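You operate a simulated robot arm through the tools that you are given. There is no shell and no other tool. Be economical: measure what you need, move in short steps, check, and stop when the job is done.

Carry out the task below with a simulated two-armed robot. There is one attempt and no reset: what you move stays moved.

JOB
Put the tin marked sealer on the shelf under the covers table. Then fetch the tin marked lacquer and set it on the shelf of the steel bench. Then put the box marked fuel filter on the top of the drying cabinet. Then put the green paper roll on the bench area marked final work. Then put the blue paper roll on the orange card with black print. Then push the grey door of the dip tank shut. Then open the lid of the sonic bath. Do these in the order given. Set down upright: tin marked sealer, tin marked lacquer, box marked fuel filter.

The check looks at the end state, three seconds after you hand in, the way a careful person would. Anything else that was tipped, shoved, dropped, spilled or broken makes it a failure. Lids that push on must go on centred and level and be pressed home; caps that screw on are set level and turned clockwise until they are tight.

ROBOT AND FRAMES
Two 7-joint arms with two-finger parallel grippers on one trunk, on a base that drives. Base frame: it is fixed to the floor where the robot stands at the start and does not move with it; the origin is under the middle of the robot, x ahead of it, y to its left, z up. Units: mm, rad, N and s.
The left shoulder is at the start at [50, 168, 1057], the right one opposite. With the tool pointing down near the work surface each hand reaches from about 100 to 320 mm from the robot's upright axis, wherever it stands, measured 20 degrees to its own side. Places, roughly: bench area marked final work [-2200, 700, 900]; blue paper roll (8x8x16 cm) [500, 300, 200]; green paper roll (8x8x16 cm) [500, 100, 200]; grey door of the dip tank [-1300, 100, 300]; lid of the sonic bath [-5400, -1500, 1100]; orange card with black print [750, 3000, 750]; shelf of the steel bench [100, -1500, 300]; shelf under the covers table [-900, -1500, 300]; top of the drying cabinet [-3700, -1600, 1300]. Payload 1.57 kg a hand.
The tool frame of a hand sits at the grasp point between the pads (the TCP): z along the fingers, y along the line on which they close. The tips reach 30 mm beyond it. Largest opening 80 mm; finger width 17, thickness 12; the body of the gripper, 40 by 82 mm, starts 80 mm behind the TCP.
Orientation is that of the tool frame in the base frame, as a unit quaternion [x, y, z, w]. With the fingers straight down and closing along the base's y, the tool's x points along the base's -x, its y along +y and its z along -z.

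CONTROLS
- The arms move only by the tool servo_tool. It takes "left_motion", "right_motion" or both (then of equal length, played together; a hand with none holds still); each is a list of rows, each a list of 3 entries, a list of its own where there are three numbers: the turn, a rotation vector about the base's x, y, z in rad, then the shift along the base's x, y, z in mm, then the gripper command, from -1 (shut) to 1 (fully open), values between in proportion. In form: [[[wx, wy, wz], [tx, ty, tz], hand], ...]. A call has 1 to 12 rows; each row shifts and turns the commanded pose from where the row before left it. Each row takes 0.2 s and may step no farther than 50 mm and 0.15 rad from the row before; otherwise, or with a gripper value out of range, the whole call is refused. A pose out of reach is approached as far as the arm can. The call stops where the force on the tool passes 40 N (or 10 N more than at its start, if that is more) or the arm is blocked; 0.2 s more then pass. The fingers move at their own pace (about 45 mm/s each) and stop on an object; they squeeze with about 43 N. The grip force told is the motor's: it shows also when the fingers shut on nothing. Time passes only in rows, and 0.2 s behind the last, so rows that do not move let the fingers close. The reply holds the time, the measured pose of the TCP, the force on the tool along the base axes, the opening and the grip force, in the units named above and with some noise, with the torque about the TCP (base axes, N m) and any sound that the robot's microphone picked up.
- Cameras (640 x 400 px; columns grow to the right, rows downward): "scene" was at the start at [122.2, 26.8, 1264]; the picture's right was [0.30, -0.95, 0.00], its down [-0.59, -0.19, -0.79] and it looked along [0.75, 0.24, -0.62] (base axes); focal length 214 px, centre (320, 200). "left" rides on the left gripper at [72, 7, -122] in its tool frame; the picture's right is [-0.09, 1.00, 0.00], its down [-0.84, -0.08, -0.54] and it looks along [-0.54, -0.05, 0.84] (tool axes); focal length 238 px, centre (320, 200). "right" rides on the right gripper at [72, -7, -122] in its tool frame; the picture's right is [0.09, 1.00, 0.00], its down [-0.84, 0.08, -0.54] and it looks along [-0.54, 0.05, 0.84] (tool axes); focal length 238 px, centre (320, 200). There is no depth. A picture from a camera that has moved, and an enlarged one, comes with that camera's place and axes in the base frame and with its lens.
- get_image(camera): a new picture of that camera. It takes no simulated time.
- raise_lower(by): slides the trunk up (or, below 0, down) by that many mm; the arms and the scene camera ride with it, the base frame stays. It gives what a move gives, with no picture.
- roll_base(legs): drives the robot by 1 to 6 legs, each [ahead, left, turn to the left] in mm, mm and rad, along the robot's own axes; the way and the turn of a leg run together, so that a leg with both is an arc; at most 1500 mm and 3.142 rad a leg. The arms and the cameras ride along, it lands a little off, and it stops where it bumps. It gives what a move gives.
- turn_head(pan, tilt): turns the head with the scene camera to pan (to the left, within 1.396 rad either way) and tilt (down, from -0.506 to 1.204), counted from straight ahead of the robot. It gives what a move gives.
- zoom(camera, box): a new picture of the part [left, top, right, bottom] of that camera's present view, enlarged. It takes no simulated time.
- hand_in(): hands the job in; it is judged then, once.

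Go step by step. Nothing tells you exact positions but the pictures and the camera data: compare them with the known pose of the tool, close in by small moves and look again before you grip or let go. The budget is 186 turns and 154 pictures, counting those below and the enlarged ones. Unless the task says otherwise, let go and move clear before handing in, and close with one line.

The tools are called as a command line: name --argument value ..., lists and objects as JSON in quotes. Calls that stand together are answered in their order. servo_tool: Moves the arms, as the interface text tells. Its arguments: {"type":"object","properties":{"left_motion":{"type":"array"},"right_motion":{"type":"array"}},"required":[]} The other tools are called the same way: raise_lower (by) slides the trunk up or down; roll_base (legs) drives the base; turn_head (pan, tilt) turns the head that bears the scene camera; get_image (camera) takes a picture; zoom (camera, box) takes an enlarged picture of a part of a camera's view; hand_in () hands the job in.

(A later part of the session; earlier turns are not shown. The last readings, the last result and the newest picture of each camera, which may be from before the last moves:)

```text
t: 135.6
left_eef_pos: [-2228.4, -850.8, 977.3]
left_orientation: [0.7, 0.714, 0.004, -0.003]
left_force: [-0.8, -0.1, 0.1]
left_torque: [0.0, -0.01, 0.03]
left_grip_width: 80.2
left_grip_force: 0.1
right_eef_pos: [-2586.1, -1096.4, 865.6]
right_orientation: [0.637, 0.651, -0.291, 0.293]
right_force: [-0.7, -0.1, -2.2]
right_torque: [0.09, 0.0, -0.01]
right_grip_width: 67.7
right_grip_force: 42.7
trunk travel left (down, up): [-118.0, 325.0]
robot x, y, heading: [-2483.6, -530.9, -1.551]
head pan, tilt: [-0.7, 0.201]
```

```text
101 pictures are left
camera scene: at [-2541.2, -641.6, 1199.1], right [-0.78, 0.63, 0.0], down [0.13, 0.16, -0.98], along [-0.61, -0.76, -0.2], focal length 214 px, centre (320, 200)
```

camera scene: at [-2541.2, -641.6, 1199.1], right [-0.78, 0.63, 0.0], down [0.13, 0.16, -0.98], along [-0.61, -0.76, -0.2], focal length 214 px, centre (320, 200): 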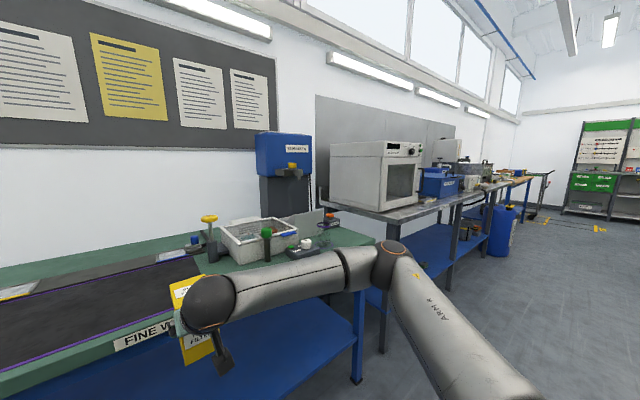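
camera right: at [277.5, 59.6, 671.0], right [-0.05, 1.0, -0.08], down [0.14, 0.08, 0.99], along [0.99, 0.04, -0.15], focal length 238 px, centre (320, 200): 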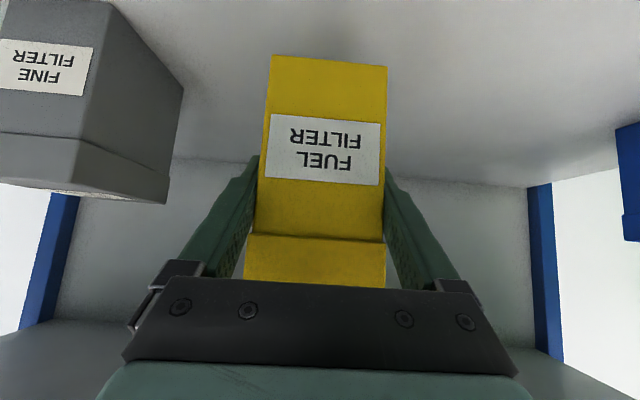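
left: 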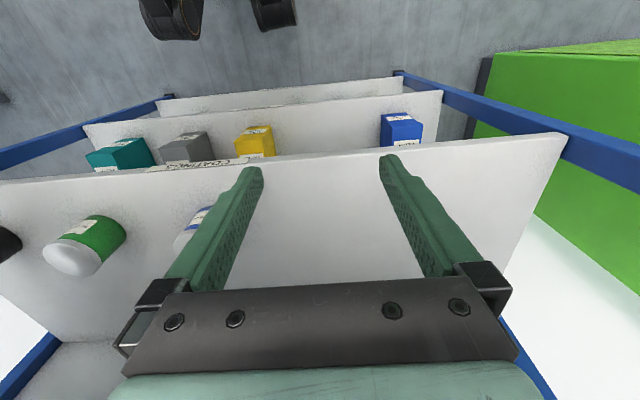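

The drying cabinet is the white box ahead right, roughly x -4050…-3570, front at y≈-1333, top at z≈1240. I move on sideways to it and raise the trunk for a view from above.

roll_base --legs '[[0, -1130, -0.02]]'

raise_lower --by 324

turn_head --pan -0.15 --tilt 0.35

get_image --camera "scene"

```text
t: 141.3
left_eef_pos: [-3352.4, -870.2, 976.0]
left_orientation: [0.705, 0.709, 0.003, -0.002]
left_force: [-0.4, -0.1, 0.5]
left_torque: [0.03, 0.0, 0.01]
left_grip_width: 80.1
left_grip_force: 0.0
right_eef_pos: [-3713.7, -1109.9, 865.3]
right_orientation: [0.643, 0.645, -0.294, 0.29]
right_force: [0.3, -0.1, -1.9]
right_torque: [0.07, 0.04, 0.02]
right_grip_width: 67.6
right_grip_force: 43.3
trunk travel left (down, up): [-118.0, 325.0]
robot x, y, heading: [-3599.6, -545.8, -1.567]
head pan, tilt: [-0.7, 0.201]
```

```text
t: 144.5
left_eef_pos: [-3350.5, -870.4, 1300.9]
left_orientation: [0.706, 0.709, 0.003, -0.002]
left_force: [-0.5, 0.9, -0.4]
left_torque: [0.03, -0.01, 0.02]
left_grip_width: 80.1
left_grip_force: 0.0
right_eef_pos: [-3714.9, -1110.1, 1189.3]
right_orientation: [0.643, 0.645, -0.293, 0.29]
right_force: [0.0, 1.0, -3.0]
right_torque: [0.07, 0.02, -0.01]
right_grip_width: 67.7
right_grip_force: 43.7
trunk travel left (down, up): [-442.0, 1.0]
robot x, y, heading: [-3606.0, -547.0, -1.567]
head pan, tilt: [-0.7, 0.201]
```

```text
t: 145.5
left_eef_pos: [-3351.8, -871.0, 1300.7]
left_orientation: [0.705, 0.709, 0.005, -0.003]
left_force: [0.8, -0.5, 0.3]
left_torque: [0.04, -0.01, 0.0]
left_grip_width: 80.0
left_grip_force: 0.0
right_eef_pos: [-3716.4, -1109.3, 1189.3]
right_orientation: [0.643, 0.645, -0.294, 0.29]
right_force: [0.0, -0.1, -2.4]
right_torque: [0.13, -0.03, 0.04]
right_grip_width: 67.6
right_grip_force: 42.7
trunk travel left (down, up): [-442.0, 1.0]
robot x, y, heading: [-3600.8, -548.8, -1.566]
head pan, tilt: [-0.15, 0.351]
```

```text
100 pictures are left
camera scene: at [-3614.8, -677.0, 1509.1], right [-0.99, 0.14, 0.0], down [0.05, 0.34, -0.94], along [-0.14, -0.93, -0.34], focal length 214 px, centre (320, 200)
```

scene: 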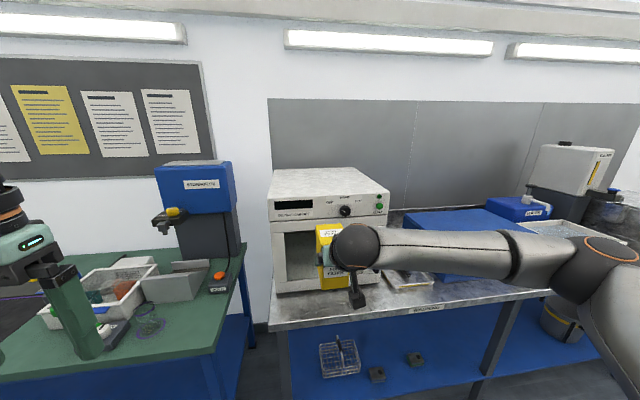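

Cabinet top is at z≈1265, x from -3980 to -3540, y from -1400 back. I lift the box to z≈1355, drive 190 mm ahead and reach over.

servo_tool --right_motion '[[[0, 0, 0], [0, 0, 42], -1], [[0, 0, 0], [0, 0, 42], -1], [[0, 0, 0], [0, 0, 42], -1], [[0, 0, 0], [0, 0, 42], -1], [[0, 0, 0], [0, 0, 0], -1]]'

roll_base --legs '[[190, 0, 0]]'

servo_tool --right_motion '[[[0, 0, 0], [0, -40, 0], -1], [[0, 0, 0], [0, -40, 0], -1], [[0, 0, 0], [0, -40, 0], -1], [[0, 0, 0], [0, -40, 0], -1], [[0, 0, 0], [0, -20, 0], -1], [[0, 0, 0], [0, 0, 0], -1]]'

get_image --camera "right"

get_image --camera "scene"

```text
t: 146.7
left_eef_pos: [-3351.5, -870.5, 1300.3]
left_orientation: [0.705, 0.709, 0.003, -0.002]
left_force: [0.4, 0.0, 0.5]
left_torque: [0.02, 0.02, -0.01]
left_grip_width: 79.9
left_grip_force: 0.1
right_eef_pos: [-3714.6, -1109.8, 1358.5]
right_orientation: [0.643, 0.645, -0.294, 0.289]
right_force: [0.1, 0.1, -2.7]
right_torque: [0.08, 0.02, 0.05]
right_grip_width: 67.6
right_grip_force: 43.1
trunk travel left (down, up): [-442.0, 1.0]
robot x, y, heading: [-3601.8, -547.2, -1.566]
head pan, tilt: [-0.15, 0.351]
```

```text
t: 148.2
left_eef_pos: [-3348.5, -1058.8, 1301.5]
left_orientation: [0.703, 0.711, 0.003, -0.003]
left_force: [0.3, -1.5, 0.5]
left_torque: [0.03, -0.01, 0.04]
left_grip_width: 80.1
left_grip_force: 0.2
right_eef_pos: [-3710.2, -1298.4, 1356.9]
right_orientation: [0.641, 0.647, -0.293, 0.291]
right_force: [0.8, 0.4, -3.3]
right_torque: [0.11, -0.02, -0.01]
right_grip_width: 67.7
right_grip_force: 43.1
trunk travel left (down, up): [-442.0, 1.0]
robot x, y, heading: [-3599.0, -733.5, -1.556]
head pan, tilt: [-0.15, 0.351]
```

```text
t: 149.6
left_eef_pos: [-3348.0, -1056.9, 1302.1]
left_orientation: [0.704, 0.71, 0.004, -0.003]
left_force: [-0.1, -0.3, 0.0]
left_torque: [0.0, 0.03, 0.01]
left_grip_width: 79.8
left_grip_force: 0.1
right_eef_pos: [-3710.5, -1467.9, 1355.5]
right_orientation: [0.641, 0.646, -0.294, 0.291]
right_force: [-0.7, -0.1, -1.0]
right_torque: [-0.06, 0.0, -0.06]
right_grip_width: 67.7
right_grip_force: 42.8
right hand out of reach, approached as far as the arm can: row 5
trunk travel left (down, up): [-442.0, 1.0]
robot x, y, heading: [-3602.3, -737.8, -1.557]
head pan, tilt: [-0.15, 0.351]
```

```text
99 pictures are left
camera right: at [-3718.0, -1327.3, 1381.3], right [0.99, 0.07, -0.08], down [0.09, -0.14, 0.99], along [0.05, -0.99, -0.15], focal length 238 px, centre (320, 200)
```

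right: 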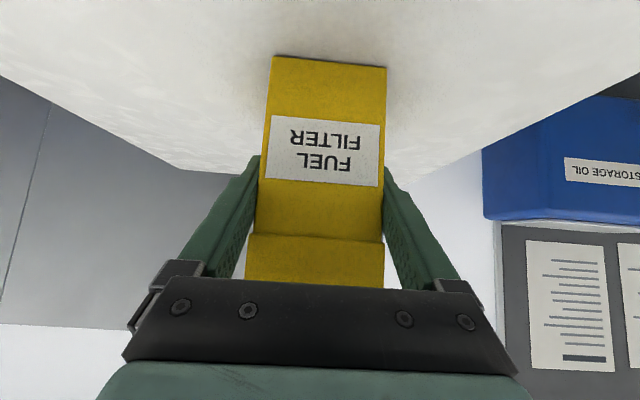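

```text
98 pictures are left
camera scene: at [-3612.4, -865.4, 1509.2], right [-0.99, 0.14, 0.0], down [0.05, 0.34, -0.94], along [-0.13, -0.93, -0.34], focal length 214 px, centre (320, 200)
```

scene: 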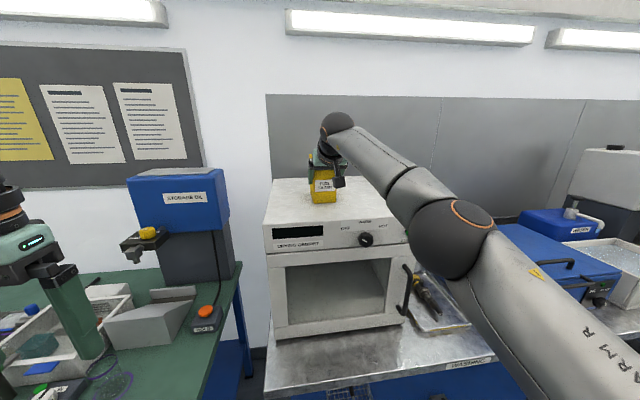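

The box is over the cabinet top. I lower with the trunk in steps.

raise_lower --by -20

raise_lower --by -6

get_image --camera "right"

```text
t: 150.2
left_eef_pos: [-3348.3, -1057.4, 1285.3]
left_orientation: [0.704, 0.71, 0.004, -0.003]
left_force: [-0.5, -0.1, -0.2]
left_torque: [0.03, -0.03, -0.02]
left_grip_width: 80.2
left_grip_force: 0.0
right_eef_pos: [-3711.1, -1468.0, 1354.9]
right_orientation: [0.637, 0.64, -0.303, 0.304]
right_force: [1.3, 2.4, 9.4]
right_torque: [0.49, -0.11, -0.09]
right_grip_width: 67.8
right_grip_force: 42.8
trunk travel left (down, up): [-426.0, 17.0]
robot x, y, heading: [-3600.8, -734.5, -1.558]
head pan, tilt: [-0.15, 0.351]
stopped: the force on the tool passed its limit (the readings are from after the stop); the commanded pose is now the measured one
```

```text
t: 150.7
left_eef_pos: [-3347.9, -1054.9, 1280.7]
left_orientation: [0.704, 0.711, 0.004, -0.002]
left_force: [0.0, -0.1, 0.4]
left_torque: [-0.01, 0.01, 0.02]
left_grip_width: 79.8
left_grip_force: 0.0
right_eef_pos: [-3710.7, -1467.0, 1354.9]
right_orientation: [0.634, 0.639, -0.308, 0.308]
right_force: [0.2, -7.6, 29.3]
right_torque: [-0.02, -0.21, -0.07]
right_grip_width: 67.7
right_grip_force: 42.8
trunk travel left (down, up): [-420.0, 23.0]
robot x, y, heading: [-3596.5, -733.2, -1.564]
head pan, tilt: [-0.15, 0.351]
```

```text
97 pictures are left
camera right: at [-3718.8, -1325.3, 1374.1], right [1.0, 0.06, -0.08], down [0.08, -0.09, 0.99], along [0.06, -0.99, -0.1], focal length 238 px, centre (320, 200)
```

right: 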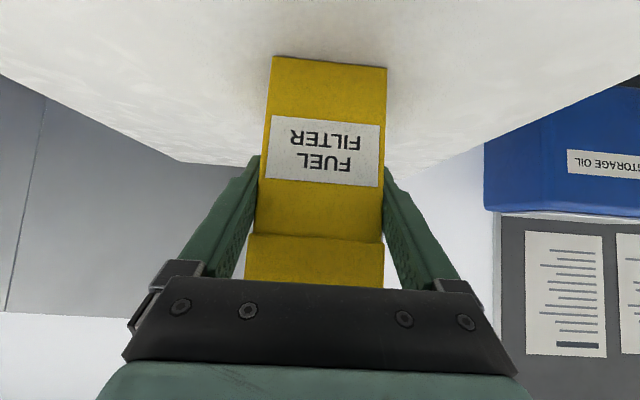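

It was already touching (top is at ≈1298). I raise back 21 mm to relieve it, and check.

raise_lower --by 21

get_image --camera "right"

```text
t: 151.4
left_eef_pos: [-3348.9, -1058.9, 1299.6]
left_orientation: [0.704, 0.71, 0.003, -0.003]
left_force: [0.3, 0.2, -0.8]
left_torque: [-0.01, -0.02, 0.01]
left_grip_width: 80.0
left_grip_force: 0.0
right_eef_pos: [-3711.9, -1468.4, 1364.9]
right_orientation: [0.637, 0.642, -0.302, 0.301]
right_force: [0.0, -0.4, -2.8]
right_torque: [0.1, -0.02, 0.02]
right_grip_width: 67.9
right_grip_force: 43.2
trunk travel left (down, up): [-441.0, 2.0]
robot x, y, heading: [-3599.7, -730.9, -1.557]
head pan, tilt: [-0.15, 0.351]
```

```text
96 pictures are left
camera right: at [-3718.7, -1327.7, 1387.2], right [1.0, 0.06, -0.07], down [0.08, -0.12, 0.99], along [0.05, -0.99, -0.12], focal length 238 px, centre (320, 200)
```

right: 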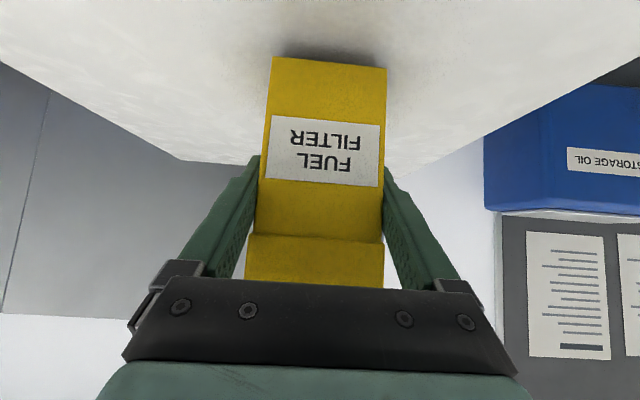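

servo_tool --right_motion '[[[0.028, 0, 0], [0, 0, 0], -1], [[0, 0, 0], [0, 0, -4], -1], [[0, 0, 0], [0, 0, -3], -1], [[0, 0, 0], [0, 0, 0], -1]]'

```text
t: 152.4
left_eef_pos: [-3348.3, -1058.7, 1299.0]
left_orientation: [0.703, 0.711, 0.003, -0.002]
left_force: [0.1, -1.7, -0.9]
left_torque: [-0.01, -0.04, -0.02]
left_grip_width: 80.0
left_grip_force: 0.0
right_eef_pos: [-3712.8, -1464.9, 1355.1]
right_orientation: [0.641, 0.646, -0.293, 0.293]
right_force: [-0.1, -0.1, -1.3]
right_torque: [0.09, 0.02, 0.02]
right_grip_width: 67.6
right_grip_force: 42.4
right hand out of reach, approached as far as the arm can: row 1
trunk travel left (down, up): [-441.0, 2.0]
robot x, y, heading: [-3599.7, -734.2, -1.56]
head pan, tilt: [-0.15, 0.351]
```

The box is just touching. I open, then back straight off with the base.

servo_tool --right_motion '[[[0, 0, 0], [0, 0, 0], 0.9], [[0, 0, 0], [0, 0, 0], 1], [[0, 0, 0], [0, 0, 0], 1], [[0, 0, 0], [0, 0, 0], 1]]'

roll_base --legs '[[-250, 0, 0]]'

get_image --camera "scene"

```text
t: 153.4
left_eef_pos: [-3347.8, -1058.9, 1300.1]
left_orientation: [0.703, 0.711, 0.004, -0.002]
left_force: [0.6, 0.3, -0.3]
left_torque: [-0.03, -0.04, 0.01]
left_grip_width: 79.9
left_grip_force: 0.0
right_eef_pos: [-3712.1, -1464.3, 1355.4]
right_orientation: [0.641, 0.645, -0.294, 0.293]
right_force: [-0.2, 0.2, 0.0]
right_torque: [-0.03, 0.01, -0.02]
right_grip_width: 80.1
right_grip_force: 0.1
trunk travel left (down, up): [-441.0, 2.0]
robot x, y, heading: [-3600.7, -735.2, -1.56]
head pan, tilt: [-0.15, 0.351]
```

```text
t: 155.2
left_eef_pos: [-3351.5, -813.5, 1300.2]
left_orientation: [0.703, 0.711, 0.003, -0.003]
left_force: [-0.6, 0.7, 0.4]
left_torque: [-0.05, 0.02, -0.01]
left_grip_width: 79.8
left_grip_force: 0.1
right_eef_pos: [-3714.2, -1220.9, 1355.0]
right_orientation: [0.64, 0.646, -0.295, 0.294]
right_force: [-0.5, 0.4, 0.9]
right_torque: [-0.01, 0.01, -0.03]
right_grip_width: 79.7
right_grip_force: 0.1
trunk travel left (down, up): [-441.0, 2.0]
robot x, y, heading: [-3603.3, -488.0, -1.556]
head pan, tilt: [-0.15, 0.351]
```

```text
95 pictures are left
camera scene: at [-3615.1, -621.3, 1508.0], right [-0.99, 0.14, 0.0], down [0.05, 0.34, -0.94], along [-0.13, -0.93, -0.34], focal length 214 px, centre (320, 200)
```

scene: 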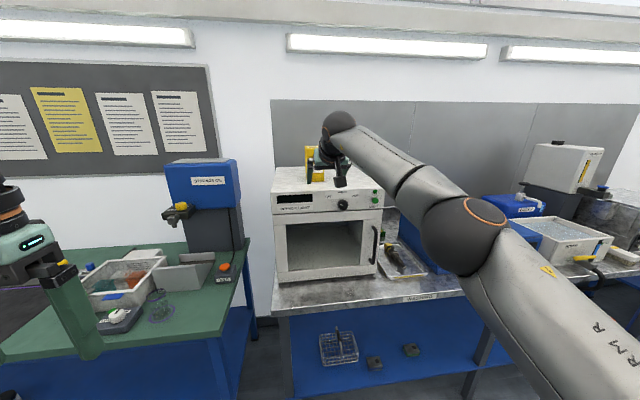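

The box stands on the cabinet. Next is the green roll: I tuck the arm, lower, and drive back to the rack.

servo_tool --right_motion '[[[0, 0, 0], [0, 40, -20], 1], [[0, 0, 0], [0, 40, -20], 1], [[0, 0, 0], [0, 40, -20], 1], [[0, 0, 0], [0, 40, -20], 1], [[0, 0, 0], [0, 0, -45], 1], [[0, 0, 0], [0, 0, -45], 1], [[0, 0, 0], [0, 0, -45], 1], [[0, 0, 0], [0, 0, -45], 1], [[0, 0, 0], [0, 0, -45], 1], [[0, 0, 0], [0, 0, -45], 1], [[0, 0, 0], [0, 0, -45], 1], [[0, 0, 0], [0, 0, -45], 1]]'

raise_lower --by -391

roll_base --legs '[[0, 1050, -0.01], [0, 1050, 0], [0, 1050, 0]]'

turn_head --pan -1.39 --tilt 0.4

get_image --camera "scene"

```text
t: 157.8
left_eef_pos: [-3348.8, -814.9, 1299.8]
left_orientation: [0.703, 0.711, 0.004, -0.003]
left_force: [0.2, -0.1, -0.5]
left_torque: [0.0, 0.01, -0.04]
left_grip_width: 80.1
left_grip_force: 0.0
right_eef_pos: [-3712.7, -1061.6, 911.4]
right_orientation: [0.64, 0.646, -0.293, 0.294]
right_force: [0.2, 0.5, -0.3]
right_torque: [0.0, 0.01, -0.03]
right_grip_width: 79.9
right_grip_force: 0.0
trunk travel left (down, up): [-441.0, 2.0]
robot x, y, heading: [-3604.9, -488.2, -1.558]
head pan, tilt: [-0.15, 0.351]
```

```text
t: 161.6
left_eef_pos: [-3349.6, -814.9, 908.6]
left_orientation: [0.703, 0.711, 0.004, -0.003]
left_force: [0.8, -0.3, -0.9]
left_torque: [0.03, 0.0, 0.03]
left_grip_width: 80.0
left_grip_force: 0.1
right_eef_pos: [-3713.9, -1060.7, 521.4]
right_orientation: [0.64, 0.646, -0.294, 0.294]
right_force: [-0.2, 0.1, -0.1]
right_torque: [0.01, -0.01, 0.02]
right_grip_width: 80.1
right_grip_force: 0.1
trunk travel left (down, up): [-50.0, 393.0]
robot x, y, heading: [-3603.0, -491.9, -1.556]
head pan, tilt: [-0.15, 0.351]
```

```text
t: 177.0
left_eef_pos: [-195.1, -795.3, 907.5]
left_orientation: [0.704, 0.71, 0.003, -0.002]
left_force: [0.3, -0.4, 0.1]
left_torque: [0.03, 0.03, -0.02]
left_grip_width: 80.1
left_grip_force: 0.1
right_eef_pos: [-559.3, -1040.6, 521.9]
right_orientation: [0.642, 0.645, -0.293, 0.293]
right_force: [0.2, 0.4, 0.2]
right_torque: [-0.01, 0.0, -0.02]
right_grip_width: 80.0
right_grip_force: 0.2
trunk travel left (down, up): [-50.0, 393.0]
robot x, y, heading: [-446.1, -469.5, -1.559]
head pan, tilt: [-0.15, 0.351]
```

```text
t: 178.4
left_eef_pos: [-195.7, -795.3, 908.6]
left_orientation: [0.705, 0.71, 0.004, -0.003]
left_force: [0.8, -0.2, -0.2]
left_torque: [0.01, 0.01, 0.04]
left_grip_width: 80.1
left_grip_force: 0.1
right_eef_pos: [-559.4, -1041.0, 521.2]
right_orientation: [0.642, 0.645, -0.293, 0.292]
right_force: [-0.6, 0.1, 0.7]
right_torque: [0.02, -0.01, 0.01]
right_grip_width: 80.2
right_grip_force: 0.1
trunk travel left (down, up): [-50.0, 393.0]
robot x, y, heading: [-447.7, -473.6, -1.563]
head pan, tilt: [-1.389, 0.4]
```

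```text
94 pictures are left
camera scene: at [-537.4, -528.1, 1112.4], right [-0.19, 0.98, 0.0], down [0.38, 0.07, -0.92], along [-0.9, -0.18, -0.39], focal length 214 px, centre (320, 200)
```

scene: 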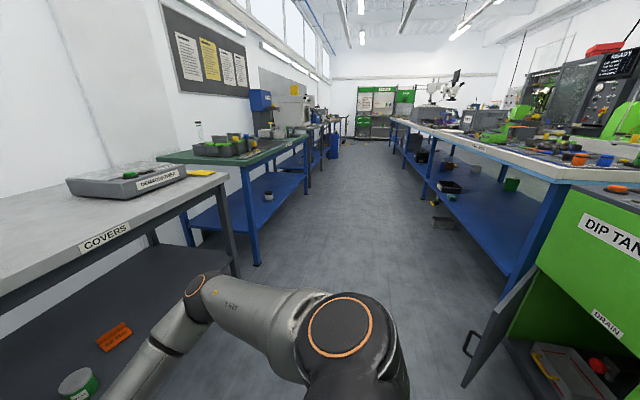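

I see the dip tank's grey door standing open on the right. Now I turn to the rack, move beside the green roll, and look.

roll_base --legs '[[0, 0, 1.562], [0, 680, 0]]'

turn_head --pan 0 --tilt 0.7

get_image --camera "scene"

get_image --camera "right"

```text
t: 186.0
left_eef_pos: [-130.8, 453.8, 907.4]
left_orientation: [-0.006, 1.0, 0.0, -0.004]
left_force: [0.4, 0.9, -0.4]
left_torque: [0.02, 0.01, -0.03]
left_grip_width: 79.8
left_grip_force: 0.0
right_eef_pos: [115.0, 90.9, 521.5]
right_orientation: [-0.004, 0.91, 0.0, 0.416]
right_force: [0.1, -0.4, -0.3]
right_torque: [0.02, 0.0, 0.01]
right_grip_width: 80.1
right_grip_force: 0.1
trunk travel left (down, up): [-50.0, 393.0]
robot x, y, heading: [-452.5, 201.3, 0.012]
head pan, tilt: [-1.389, 0.4]
```

```text
t: 187.5
left_eef_pos: [-132.1, 453.1, 908.9]
left_orientation: [-0.007, 1.0, 0.001, -0.004]
left_force: [-0.1, -0.5, 0.1]
left_torque: [0.03, -0.03, 0.0]
left_grip_width: 79.9
left_grip_force: 0.1
right_eef_pos: [114.6, 90.1, 520.4]
right_orientation: [-0.004, 0.91, 0.0, 0.414]
right_force: [-0.5, 0.1, -0.2]
right_torque: [0.02, 0.0, 0.0]
right_grip_width: 80.0
right_grip_force: 0.0
trunk travel left (down, up): [-50.0, 393.0]
robot x, y, heading: [-455.7, 201.2, 0.01]
head pan, tilt: [0.0, 0.7]
```

```text
93 pictures are left
camera scene: at [-330.6, 202.8, 1085.6], right [0.01, -1.0, 0.0], down [-0.64, -0.01, -0.77], along [0.76, 0.01, -0.64], focal length 214 px, centre (320, 200)
```

scene: 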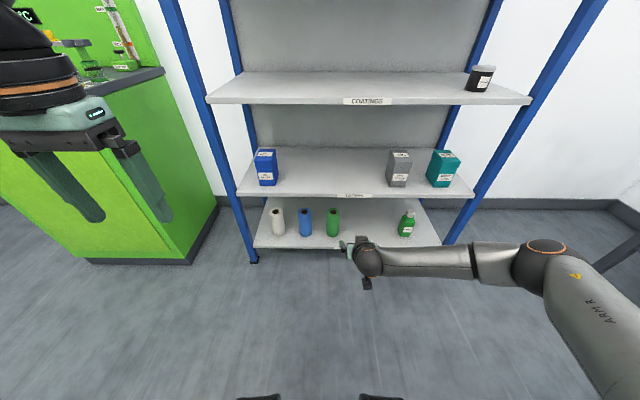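

```text
92 pictures are left
camera right: at [-25.1, 83.3, 547.6], right [-0.07, 0.99, -0.07], down [0.14, 0.08, 0.99], along [0.99, 0.06, -0.14], focal length 238 px, centre (320, 200)
```

right: 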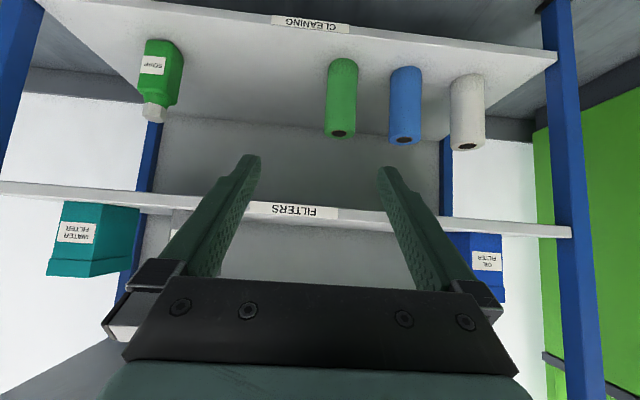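

zoom --camera "scene" --box '[250, 190, 370, 260]'

zoom --camera "right" --box '[300, 40, 460, 160]'

```text
5.33 times, centred on (310, 225) of scene
camera zoom: at [-330.6, 202.8, 1085.6], right [0.01, -1.0, 0.0], down [-0.64, -0.01, -0.77], along [0.76, 0.01, -0.64], focal length 1144 px, centre (373, 67)
```

zoom: 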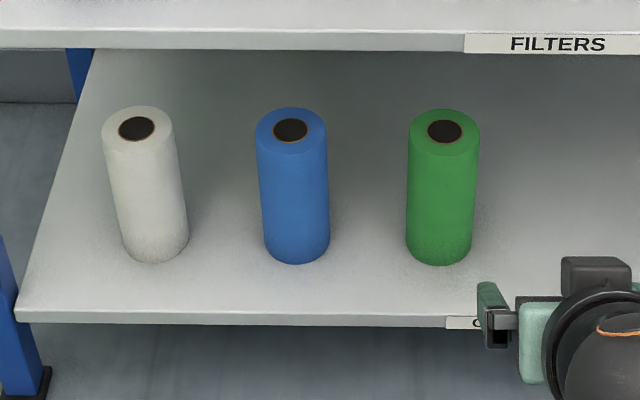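

```text
3.33 times, centred on (380, 100) of right
camera zoom: at [-25.1, 83.3, 547.6], right [-0.07, 0.99, -0.07], down [0.14, 0.08, 0.99], along [0.99, 0.06, -0.14], focal length 794 px, centre (120, 533)
```

zoom: 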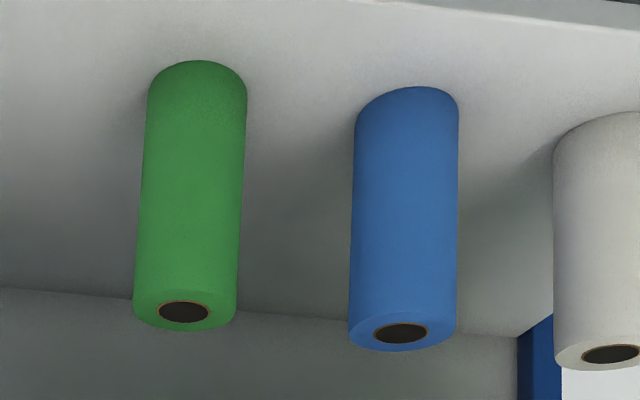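

The rolls are 70 mm across, 156 tall, green at about [474, 145], bottom shelf z≈170. I lower trunk and hand to z≈280, and shift left 55 mm.

raise_lower --by -45

servo_tool --right_motion '[[[0, 0, 0], [-3, 0, -40], 1], [[0, 0, 0], [-3, 0, -40], 1], [[0, 0, 0], [-3, 0, -40], 1], [[0, 0, 0], [-3, 0, -40], 1], [[0, 0, 0], [0, 0, -38], 1], [[0, 0, 0], [0, 0, 0], 1]]'

roll_base --legs '[[220, 54, -0.01]]'

get_image --camera "right"

```text
t: 188.4
left_eef_pos: [-131.6, 453.8, 864.9]
left_orientation: [-0.007, 1.0, 0.001, -0.004]
left_force: [0.2, 1.0, -0.4]
left_torque: [0.01, -0.01, 0.01]
left_grip_width: 79.5
left_grip_force: 0.0
right_eef_pos: [115.1, 89.5, 477.3]
right_orientation: [-0.004, 0.91, 0.0, 0.415]
right_force: [0.4, -0.5, 0.3]
right_torque: [0.02, -0.01, -0.02]
right_grip_width: 80.0
right_grip_force: 0.1
trunk travel left (down, up): [-5.0, 438.0]
robot x, y, heading: [-452.7, 200.4, 0.011]
head pan, tilt: [0.0, 0.7]
```

```text
t: 189.8
left_eef_pos: [-132.4, 452.9, 863.2]
left_orientation: [-0.006, 1.0, 0.002, -0.005]
left_force: [0.7, 0.1, 0.1]
left_torque: [-0.02, 0.02, -0.02]
left_grip_width: 80.0
left_grip_force: 0.1
right_eef_pos: [110.7, 108.2, 315.4]
right_orientation: [-0.002, 0.912, -0.004, 0.411]
right_force: [0.5, -0.2, -0.2]
right_torque: [-0.01, -0.01, 0.02]
right_grip_width: 80.3
right_grip_force: 0.0
right hand out of reach, approached as far as the arm can: row 3, 4, 5
trunk travel left (down, up): [-5.0, 438.0]
robot x, y, heading: [-458.5, 201.8, 0.013]
head pan, tilt: [0.0, 0.7]
```

```text
t: 191.5
left_eef_pos: [91.9, 505.3, 863.0]
left_orientation: [-0.001, 1.0, 0.002, -0.003]
left_force: [1.1, 0.3, -0.1]
left_torque: [0.03, 0.0, -0.03]
left_grip_width: 79.8
left_grip_force: 0.0
right_eef_pos: [331.8, 156.4, 316.7]
right_orientation: [0.002, 0.911, -0.006, 0.412]
right_force: [0.4, 0.3, 0.2]
right_torque: [0.01, -0.01, -0.03]
right_grip_width: 80.0
right_grip_force: 0.1
trunk travel left (down, up): [-5.0, 438.0]
robot x, y, heading: [-231.9, 257.1, 0.006]
head pan, tilt: [0.0, 0.7]
```

```text
89 pictures are left
camera right: at [191.2, 152.0, 343.6], right [-0.05, 1.0, -0.08], down [0.15, 0.08, 0.99], along [0.99, 0.04, -0.15], focal length 238 px, centre (320, 200)
```

right: 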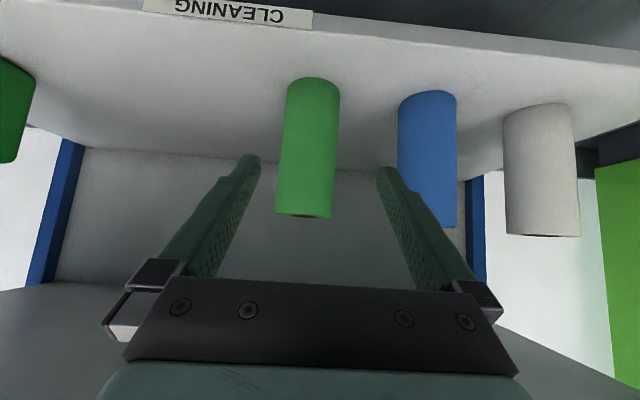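

The hand stopped at z≈316. I reduce the tilt by 0.2 rad, which frees the wrist, and lower further.

servo_tool --right_motion '[[[0, 0.1, 0], [0, -4, 0], 1], [[0, 0.1, 0], [0, -4, 0], 1], [[0, 0, 0], [0, -4, -15], 1], [[0, 0, 0], [0, 0, -15], 1], [[0, 0, 0], [0, 0, -10], 1], [[0, 0, 0], [0, 0, 0], 1]]'

get_image --camera "right"

```text
t: 192.9
left_eef_pos: [89.8, 506.5, 864.5]
left_orientation: [0.0, 1.0, 0.0, -0.005]
left_force: [0.1, -0.3, 0.0]
left_torque: [0.02, 0.0, 0.0]
left_grip_width: 79.8
left_grip_force: 0.0
right_eef_pos: [329.9, 144.9, 276.6]
right_orientation: [0.002, 0.948, -0.005, 0.318]
right_force: [0.0, 0.3, -0.1]
right_torque: [-0.02, -0.02, 0.0]
right_grip_width: 80.2
right_grip_force: 0.1
trunk travel left (down, up): [-5.0, 438.0]
robot x, y, heading: [-235.2, 260.0, 0.005]
head pan, tilt: [0.0, 0.7]
```

```text
88 pictures are left
camera right: at [199.0, 139.7, 330.4], right [-0.07, 1.0, -0.07], down [0.34, 0.08, 0.94], along [0.94, 0.04, -0.34], focal length 238 px, centre (320, 200)
```

right: 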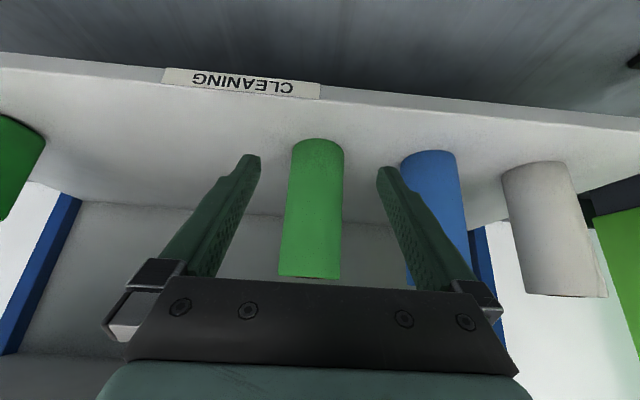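

Lateral offset is about 3 mm. I correct it and approach by base in two steps.

servo_tool --right_motion '[[[0, 0, 0], [0, 3, 0], 1], [[0, 0, 0], [0, 0, 0], 1]]'

roll_base --legs '[[85, 0, 0]]'

get_image --camera "right"

```text
t: 193.5
left_eef_pos: [91.5, 506.1, 864.0]
left_orientation: [0.0, 1.0, 0.002, -0.004]
left_force: [-0.7, -0.2, -1.2]
left_torque: [0.03, 0.01, -0.02]
left_grip_width: 79.9
left_grip_force: 0.0
right_eef_pos: [330.4, 148.0, 276.3]
right_orientation: [0.001, 0.948, -0.006, 0.318]
right_force: [-0.1, 0.1, 0.1]
right_torque: [0.01, 0.02, 0.02]
right_grip_width: 80.0
right_grip_force: 0.1
trunk travel left (down, up): [-5.0, 438.0]
robot x, y, heading: [-231.8, 262.3, -0.001]
head pan, tilt: [0.0, 0.7]
```

```text
t: 194.6
left_eef_pos: [174.7, 505.1, 865.2]
left_orientation: [-0.001, 1.0, 0.001, -0.004]
left_force: [0.0, 0.0, 0.7]
left_torque: [0.0, -0.01, -0.01]
left_grip_width: 80.1
left_grip_force: 0.1
right_eef_pos: [414.4, 147.1, 278.7]
right_orientation: [0.001, 0.948, -0.004, 0.318]
right_force: [0.8, 0.6, 0.7]
right_torque: [-0.02, 0.0, -0.01]
right_grip_width: 79.9
right_grip_force: 0.1
trunk travel left (down, up): [-5.0, 438.0]
robot x, y, heading: [-151.6, 258.8, 0.0]
head pan, tilt: [0.0, 0.7]
```

```text
87 pictures are left
camera right: at [282.8, 142.9, 331.7], right [-0.07, 1.0, -0.07], down [0.34, 0.08, 0.94], along [0.94, 0.04, -0.34], focal length 238 px, centre (320, 200)
```

right: 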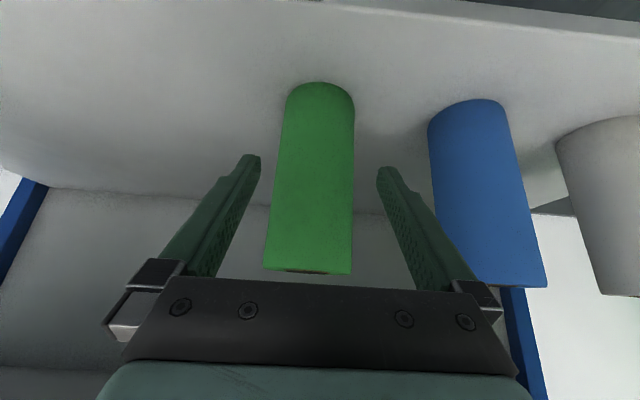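

Aligned. I go in the last 58 mm, close, and check.

roll_base --legs '[[58, 0, 0]]'

get_image --camera "right"

```text
t: 195.6
left_eef_pos: [232.7, 507.5, 863.7]
left_orientation: [-0.002, 1.0, 0.001, -0.004]
left_force: [-0.1, -0.8, 0.4]
left_torque: [0.0, 0.03, 0.0]
left_grip_width: 79.9
left_grip_force: 0.0
right_eef_pos: [470.8, 148.4, 277.6]
right_orientation: [0.001, 0.948, -0.006, 0.319]
right_force: [-0.1, -1.9, 0.0]
right_torque: [0.01, 0.0, -0.01]
right_grip_width: 79.9
right_grip_force: 0.0
trunk travel left (down, up): [-5.0, 438.0]
robot x, y, heading: [-98.2, 256.3, 0.002]
head pan, tilt: [0.0, 0.7]
```

```text
86 pictures are left
camera right: at [339.1, 143.3, 331.7], right [-0.07, 1.0, -0.07], down [0.34, 0.08, 0.94], along [0.94, 0.04, -0.34], focal length 238 px, centre (320, 200)
```

right: 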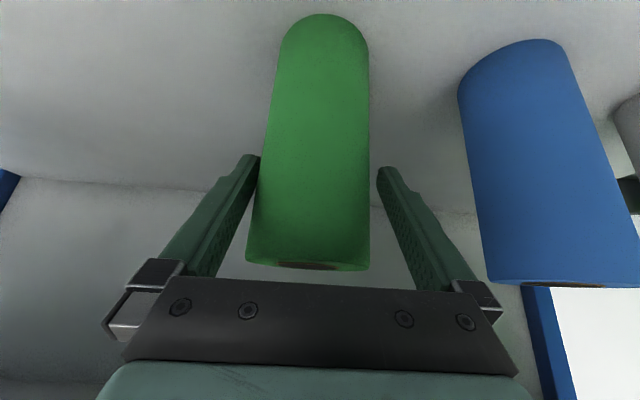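

servo_tool --right_motion '[[[0, 0, 0], [0, 0, 0], 0.6], [[0, 0, 0], [0, 0, 0], -1], [[0, 0, 0], [0, 0, 0], -1], [[0, 0, 0], [0, 0, 0], -1], [[0, 0, 0], [0, 0, 0], -1]]'

raise_lower --by 40

get_image --camera "right"

```text
t: 196.8
left_eef_pos: [232.1, 505.4, 864.4]
left_orientation: [-0.001, 1.0, 0.0, -0.005]
left_force: [0.7, 0.4, -0.5]
left_torque: [0.0, -0.02, -0.01]
left_grip_width: 80.0
left_grip_force: 0.1
right_eef_pos: [471.5, 149.3, 277.1]
right_orientation: [0.001, 0.948, -0.005, 0.318]
right_force: [-0.6, -0.2, 0.1]
right_torque: [-0.02, -0.12, -0.02]
right_grip_width: 68.7
right_grip_force: 42.6
trunk travel left (down, up): [-5.0, 438.0]
robot x, y, heading: [-96.1, 258.3, 0.0]
head pan, tilt: [0.0, 0.7]
```

```text
t: 197.6
left_eef_pos: [230.8, 506.5, 903.5]
left_orientation: [-0.001, 1.0, 0.001, -0.005]
left_force: [-0.5, -0.6, 0.7]
left_torque: [0.02, -0.01, 0.03]
left_grip_width: 80.1
left_grip_force: 0.0
right_eef_pos: [470.5, 149.5, 317.5]
right_orientation: [0.001, 0.948, -0.006, 0.318]
right_force: [-0.4, 0.9, -2.2]
right_torque: [-0.02, 0.01, 0.01]
right_grip_width: 68.8
right_grip_force: 43.7
trunk travel left (down, up): [-45.0, 398.0]
robot x, y, heading: [-93.9, 255.9, 0.002]
head pan, tilt: [0.0, 0.7]
```

```text
85 pictures are left
camera right: at [339.1, 143.4, 371.5], right [-0.07, 1.0, -0.07], down [0.34, 0.08, 0.94], along [0.94, 0.04, -0.34], focal length 238 px, centre (320, 200)
```

right: 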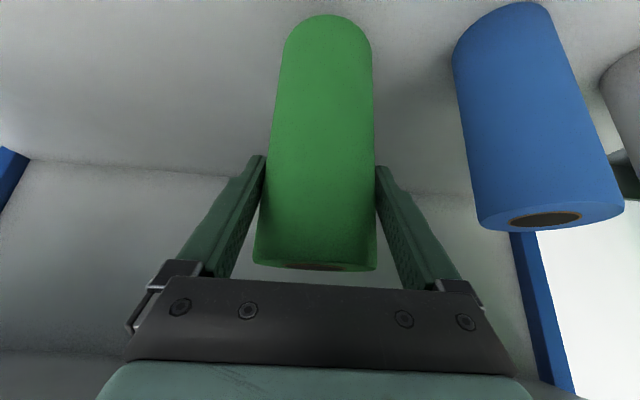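

Green roll is held. I back out, raise it high, and go into the corridor facing the long bench.

roll_base --legs '[[-350, 0, 0]]'

raise_lower --by 250

servo_tool --right_motion '[[[0, 0, 0], [-3, 0, 45], -1], [[0, 0, 0], [-3, 0, 45], -1], [[0, 0, 0], [-3, 0, 45], -1], [[0, 0, 0], [-3, 0, 45], -1], [[0, 0, 0], [-3, 0, 45], -1], [[0, 0, 0], [-3, 0, 45], -1], [[0, 0, 0], [-3, 0, 45], -1], [[0, 0, 0], [-3, 0, 45], -1], [[0, 0, 0], [-3, 0, 45], -1], [[0, 0, 0], [-3, 0, 45], -1], [[0, 0, 0], [-3, 0, 45], -1], [[0, 0, 0], [-3, 0, 45], -1]]'

roll_base --legs '[[0, -950, 0], [0, 0, 1.57], [0, 850, 0], [0, 850, 0]]'

turn_head --pan 0.15 --tilt 0.4

get_image --camera "scene"

```text
t: 199.8
left_eef_pos: [-117.6, 505.3, 903.0]
left_orientation: [-0.003, 1.0, 0.0, -0.004]
left_force: [-0.3, -0.2, -0.6]
left_torque: [0.0, 0.0, 0.01]
left_grip_width: 80.0
left_grip_force: 0.0
right_eef_pos: [122.8, 147.8, 318.2]
right_orientation: [-0.001, 0.948, -0.005, 0.317]
right_force: [0.3, 0.0, -2.1]
right_torque: [-0.01, 0.04, -0.04]
right_grip_width: 68.7
right_grip_force: 43.3
trunk travel left (down, up): [-45.0, 398.0]
robot x, y, heading: [-444.9, 255.2, 0.004]
head pan, tilt: [0.0, 0.7]
```

```text
t: 202.4
left_eef_pos: [-117.4, 506.2, 1154.0]
left_orientation: [-0.003, 1.0, 0.001, -0.004]
left_force: [0.1, 0.6, -0.5]
left_torque: [0.02, 0.01, 0.04]
left_grip_width: 80.0
left_grip_force: 0.1
right_eef_pos: [123.7, 149.2, 566.6]
right_orientation: [0.0, 0.948, -0.005, 0.318]
right_force: [-0.4, 0.3, -1.4]
right_torque: [-0.01, 0.05, -0.01]
right_grip_width: 68.4
right_grip_force: 42.6
trunk travel left (down, up): [-295.0, 148.0]
robot x, y, heading: [-443.7, 253.5, 0.004]
head pan, tilt: [0.0, 0.7]
```

```text
t: 205.0
left_eef_pos: [-117.9, 506.4, 1153.6]
left_orientation: [-0.003, 1.0, 0.001, -0.005]
left_force: [0.1, -0.5, 0.1]
left_torque: [-0.02, 0.0, 0.02]
left_grip_width: 80.0
left_grip_force: 0.0
right_eef_pos: [84.9, 148.6, 1108.4]
right_orientation: [-0.001, 0.948, -0.005, 0.319]
right_force: [0.7, 0.9, -2.6]
right_torque: [-0.02, 0.01, 0.03]
right_grip_width: 68.5
right_grip_force: 42.7
trunk travel left (down, up): [-295.0, 148.0]
robot x, y, heading: [-447.1, 256.4, 0.006]
head pan, tilt: [0.0, 0.7]
```

```text
t: 221.9
left_eef_pos: [-2386.6, -302.1, 1153.7]
left_orientation: [-0.696, 0.718, -0.002, -0.003]
left_force: [-0.1, 0.0, 0.0]
left_torque: [-0.01, -0.04, 0.02]
left_grip_width: 80.0
left_grip_force: 0.0
right_eef_pos: [-2022.4, -113.1, 1108.9]
right_orientation: [-0.659, 0.682, 0.216, 0.233]
right_force: [-0.3, 0.8, -1.7]
right_torque: [-0.02, 0.03, 0.02]
right_grip_width: 68.8
right_grip_force: 42.9
trunk travel left (down, up): [-295.0, 148.0]
robot x, y, heading: [-2147.3, -634.9, 1.54]
head pan, tilt: [0.0, 0.7]
```

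```text
t: 222.8
left_eef_pos: [-2386.0, -302.5, 1154.6]
left_orientation: [-0.696, 0.718, -0.003, -0.003]
left_force: [0.2, 0.6, -0.1]
left_torque: [0.01, 0.04, 0.02]
left_grip_width: 79.8
left_grip_force: 0.1
right_eef_pos: [-2022.4, -113.2, 1106.3]
right_orientation: [-0.659, 0.681, 0.218, 0.233]
right_force: [0.2, 0.9, -1.4]
right_torque: [-0.03, -0.02, 0.01]
right_grip_width: 68.7
right_grip_force: 43.2
trunk travel left (down, up): [-295.0, 148.0]
robot x, y, heading: [-2147.4, -635.5, 1.546]
head pan, tilt: [0.15, 0.4]
```

```text
84 pictures are left
camera scene: at [-2157.8, -504.1, 1357.3], right [0.99, 0.12, 0.0], down [0.05, -0.39, -0.92], along [-0.11, 0.91, -0.39], focal length 214 px, centre (320, 200)
```

scene: 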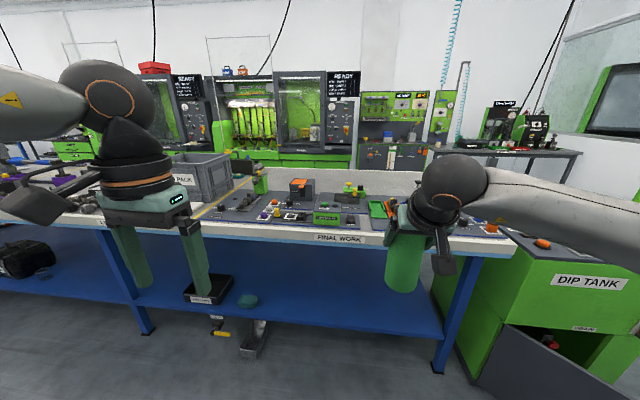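

The bench has the label FINAL WORK on its edge. I zoom to see the marked area and free space.

zoom --camera "scene" --box '[190, 150, 530, 260]'

get_image --camera "right"

```text
1.88 times, centred on (360, 205) of scene
camera zoom: at [-2157.8, -504.1, 1357.3], right [0.99, 0.12, 0.0], down [0.05, -0.39, -0.92], along [-0.11, 0.91, -0.39], focal length 404 px, centre (245, 191)
```

zoom: 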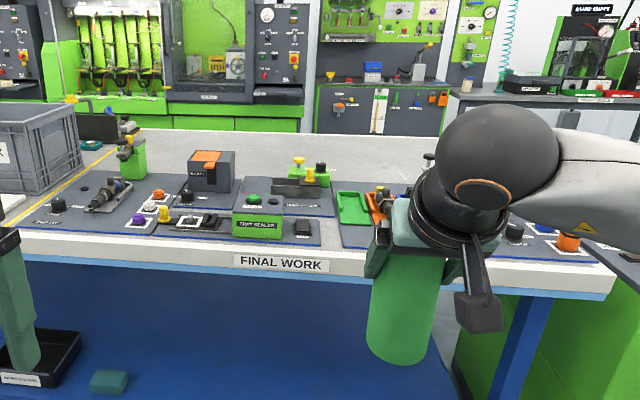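

```text
82 pictures are left
camera right: at [-2022.1, -242.6, 1161.5], right [-1.0, -0.04, -0.07], down [-0.07, 0.34, 0.94], along [-0.01, 0.94, -0.35], focal length 238 px, centre (320, 200)
```

right: 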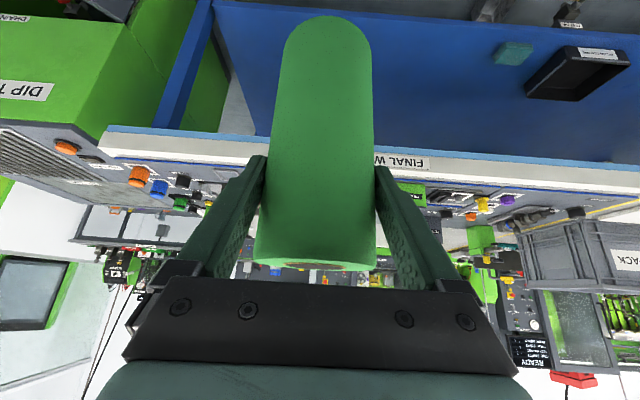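

The front of the area is covered with mats and tools; white free surface lies behind them. I raise the trunk, drive closer and look down for a free spot.

raise_lower --by 146

roll_base --legs '[[380, 0, 0.027]]'

turn_head --pan 0.0 --tilt 0.75

get_image --camera "scene"

get_image --camera "left"

```text
t: 224.5
left_eef_pos: [-2385.8, -301.9, 1299.5]
left_orientation: [-0.696, 0.718, -0.003, -0.004]
left_force: [-0.5, 0.1, -0.1]
left_torque: [0.01, -0.03, -0.03]
left_grip_width: 80.2
left_grip_force: 0.0
right_eef_pos: [-2022.0, -111.9, 1253.8]
right_orientation: [-0.659, 0.682, 0.217, 0.232]
right_force: [0.5, 0.0, -1.2]
right_torque: [0.0, -0.02, 0.01]
right_grip_width: 68.8
right_grip_force: 43.3
trunk travel left (down, up): [-441.0, 2.0]
robot x, y, heading: [-2148.5, -635.1, 1.543]
head pan, tilt: [0.15, 0.4]
```

```text
t: 226.8
left_eef_pos: [-2390.9, 63.3, 1299.9]
left_orientation: [-0.706, 0.708, -0.002, -0.003]
left_force: [-0.4, 0.5, 1.0]
left_torque: [-0.01, 0.0, 0.01]
left_grip_width: 80.2
left_grip_force: 0.0
right_eef_pos: [-2031.6, 264.3, 1251.5]
right_orientation: [-0.668, 0.673, 0.221, 0.23]
right_force: [0.2, -0.4, -1.7]
right_torque: [-0.01, -0.02, 0.03]
right_grip_width: 68.7
right_grip_force: 42.7
trunk travel left (down, up): [-441.0, 2.0]
robot x, y, heading: [-2144.7, -263.8, 1.569]
head pan, tilt: [0.15, 0.4]
```

```text
t: 227.7
left_eef_pos: [-2390.1, 63.8, 1300.1]
left_orientation: [-0.706, 0.708, -0.003, -0.004]
left_force: [0.1, 0.0, -0.5]
left_torque: [-0.02, 0.02, 0.03]
left_grip_width: 79.5
left_grip_force: 0.0
right_eef_pos: [-2030.7, 263.6, 1252.5]
right_orientation: [-0.668, 0.672, 0.221, 0.23]
right_force: [1.1, 0.6, -1.8]
right_torque: [-0.01, 0.01, -0.03]
right_grip_width: 68.9
right_grip_force: 42.8
trunk travel left (down, up): [-441.0, 2.0]
robot x, y, heading: [-2139.8, -264.9, 1.574]
head pan, tilt: [0.0, 0.75]
```

```text
81 pictures are left
camera scene: at [-2142.1, -140.3, 1472.4], right [1.0, 0.0, 0.0], down [0.0, -0.68, -0.73], along [0.0, 0.73, -0.68], focal length 214 px, centre (320, 200)
```

scene: 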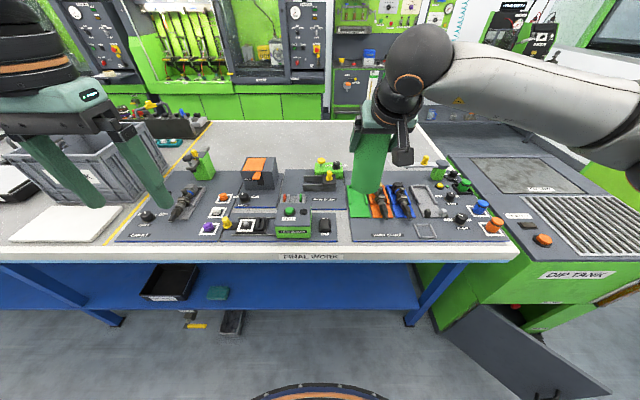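

```text
80 pictures are left
camera left: at [-2396.3, -7.3, 1422.4], right [-1.0, 0.09, 0.0], down [0.08, 0.84, 0.53], along [0.05, 0.53, -0.85], focal length 238 px, centre (320, 200)
```

left: 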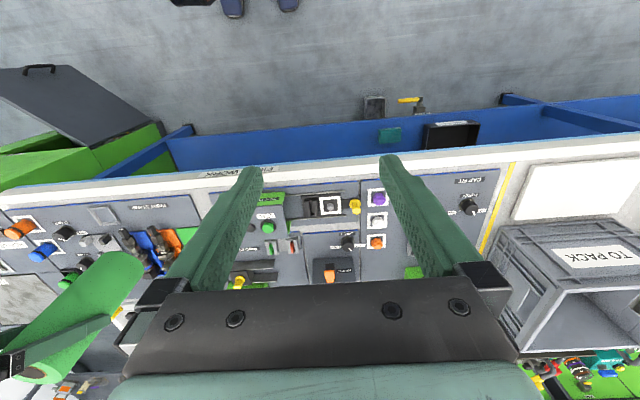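

I check for free room on the mats with two zooms.

zoom --camera "scene" --box '[100, 140, 350, 260]'

zoom --camera "left" --box '[250, 140, 530, 300]'

```text
2.56 times, centred on (225, 200) of scene
camera zoom: at [-2142.1, -140.3, 1472.4], right [1.0, 0.0, 0.0], down [0.0, -0.68, -0.73], along [0.0, 0.73, -0.68], focal length 549 px, centre (563, 200)
```

zoom: 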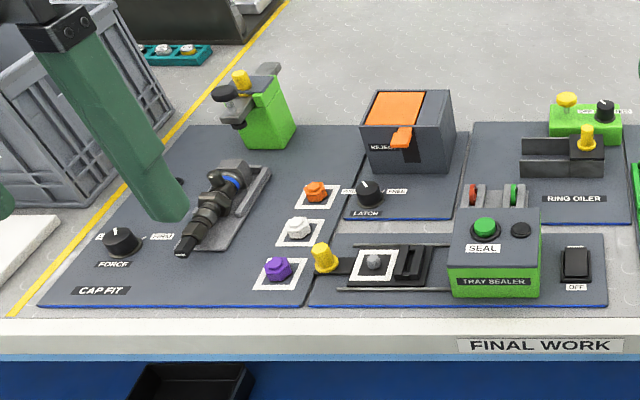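

```text
2.29 times, centred on (390, 220) of left
camera zoom: at [-2396.3, -7.3, 1422.4], right [-1.0, 0.09, 0.0], down [0.08, 0.84, 0.53], along [0.05, 0.53, -0.85], focal length 545 px, centre (160, 154)
```

zoom: 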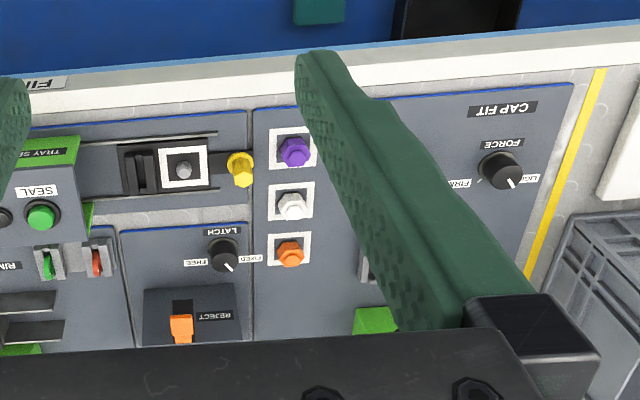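

The free bench surface lies behind the mats at y>680. I will place the roll there near x≈-1935, so I drive in close beside the bench with the roll held high.

roll_base --legs '[[0, -95, 0], [215, 0, 0]]'

get_image --camera "scene"

get_image --camera "right"

```text
t: 230.1
left_eef_pos: [-2294.4, 280.0, 1299.9]
left_orientation: [-0.707, 0.707, -0.002, -0.004]
left_force: [0.8, -0.1, -0.4]
left_torque: [-0.01, -0.01, 0.01]
left_grip_width: 80.2
left_grip_force: 0.0
right_eef_pos: [-1935.5, 479.8, 1252.2]
right_orientation: [-0.668, 0.673, 0.221, 0.229]
right_force: [0.9, 0.7, -1.8]
right_torque: [-0.02, 0.01, 0.04]
right_grip_width: 68.6
right_grip_force: 42.5
trunk travel left (down, up): [-441.0, 2.0]
robot x, y, heading: [-2047.7, -49.2, 1.568]
head pan, tilt: [0.0, 0.75]
```

```text
77 pictures are left
camera scene: at [-2046.1, 75.9, 1472.2], right [1.0, 0.0, 0.0], down [0.0, -0.68, -0.73], along [0.0, 0.73, -0.68], focal length 214 px, centre (320, 200)
```

scene: 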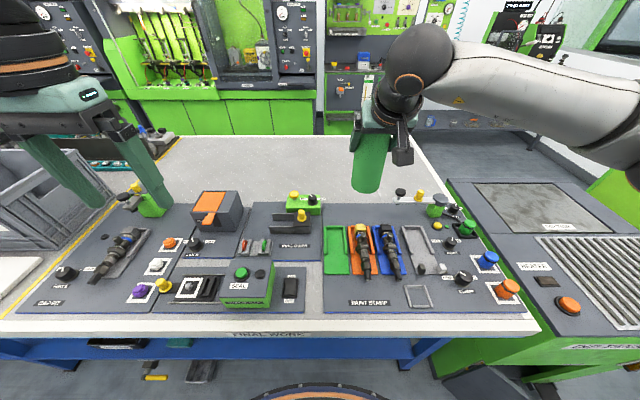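

```text
76 pictures are left
camera right: at [-1931.4, 349.6, 1307.4], right [-1.0, -0.06, -0.07], down [-0.08, 0.34, 0.94], along [-0.04, 0.94, -0.35], focal length 238 px, centre (320, 200)
```

right: 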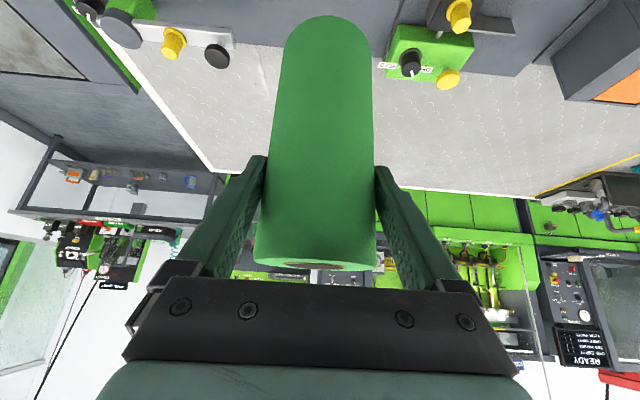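

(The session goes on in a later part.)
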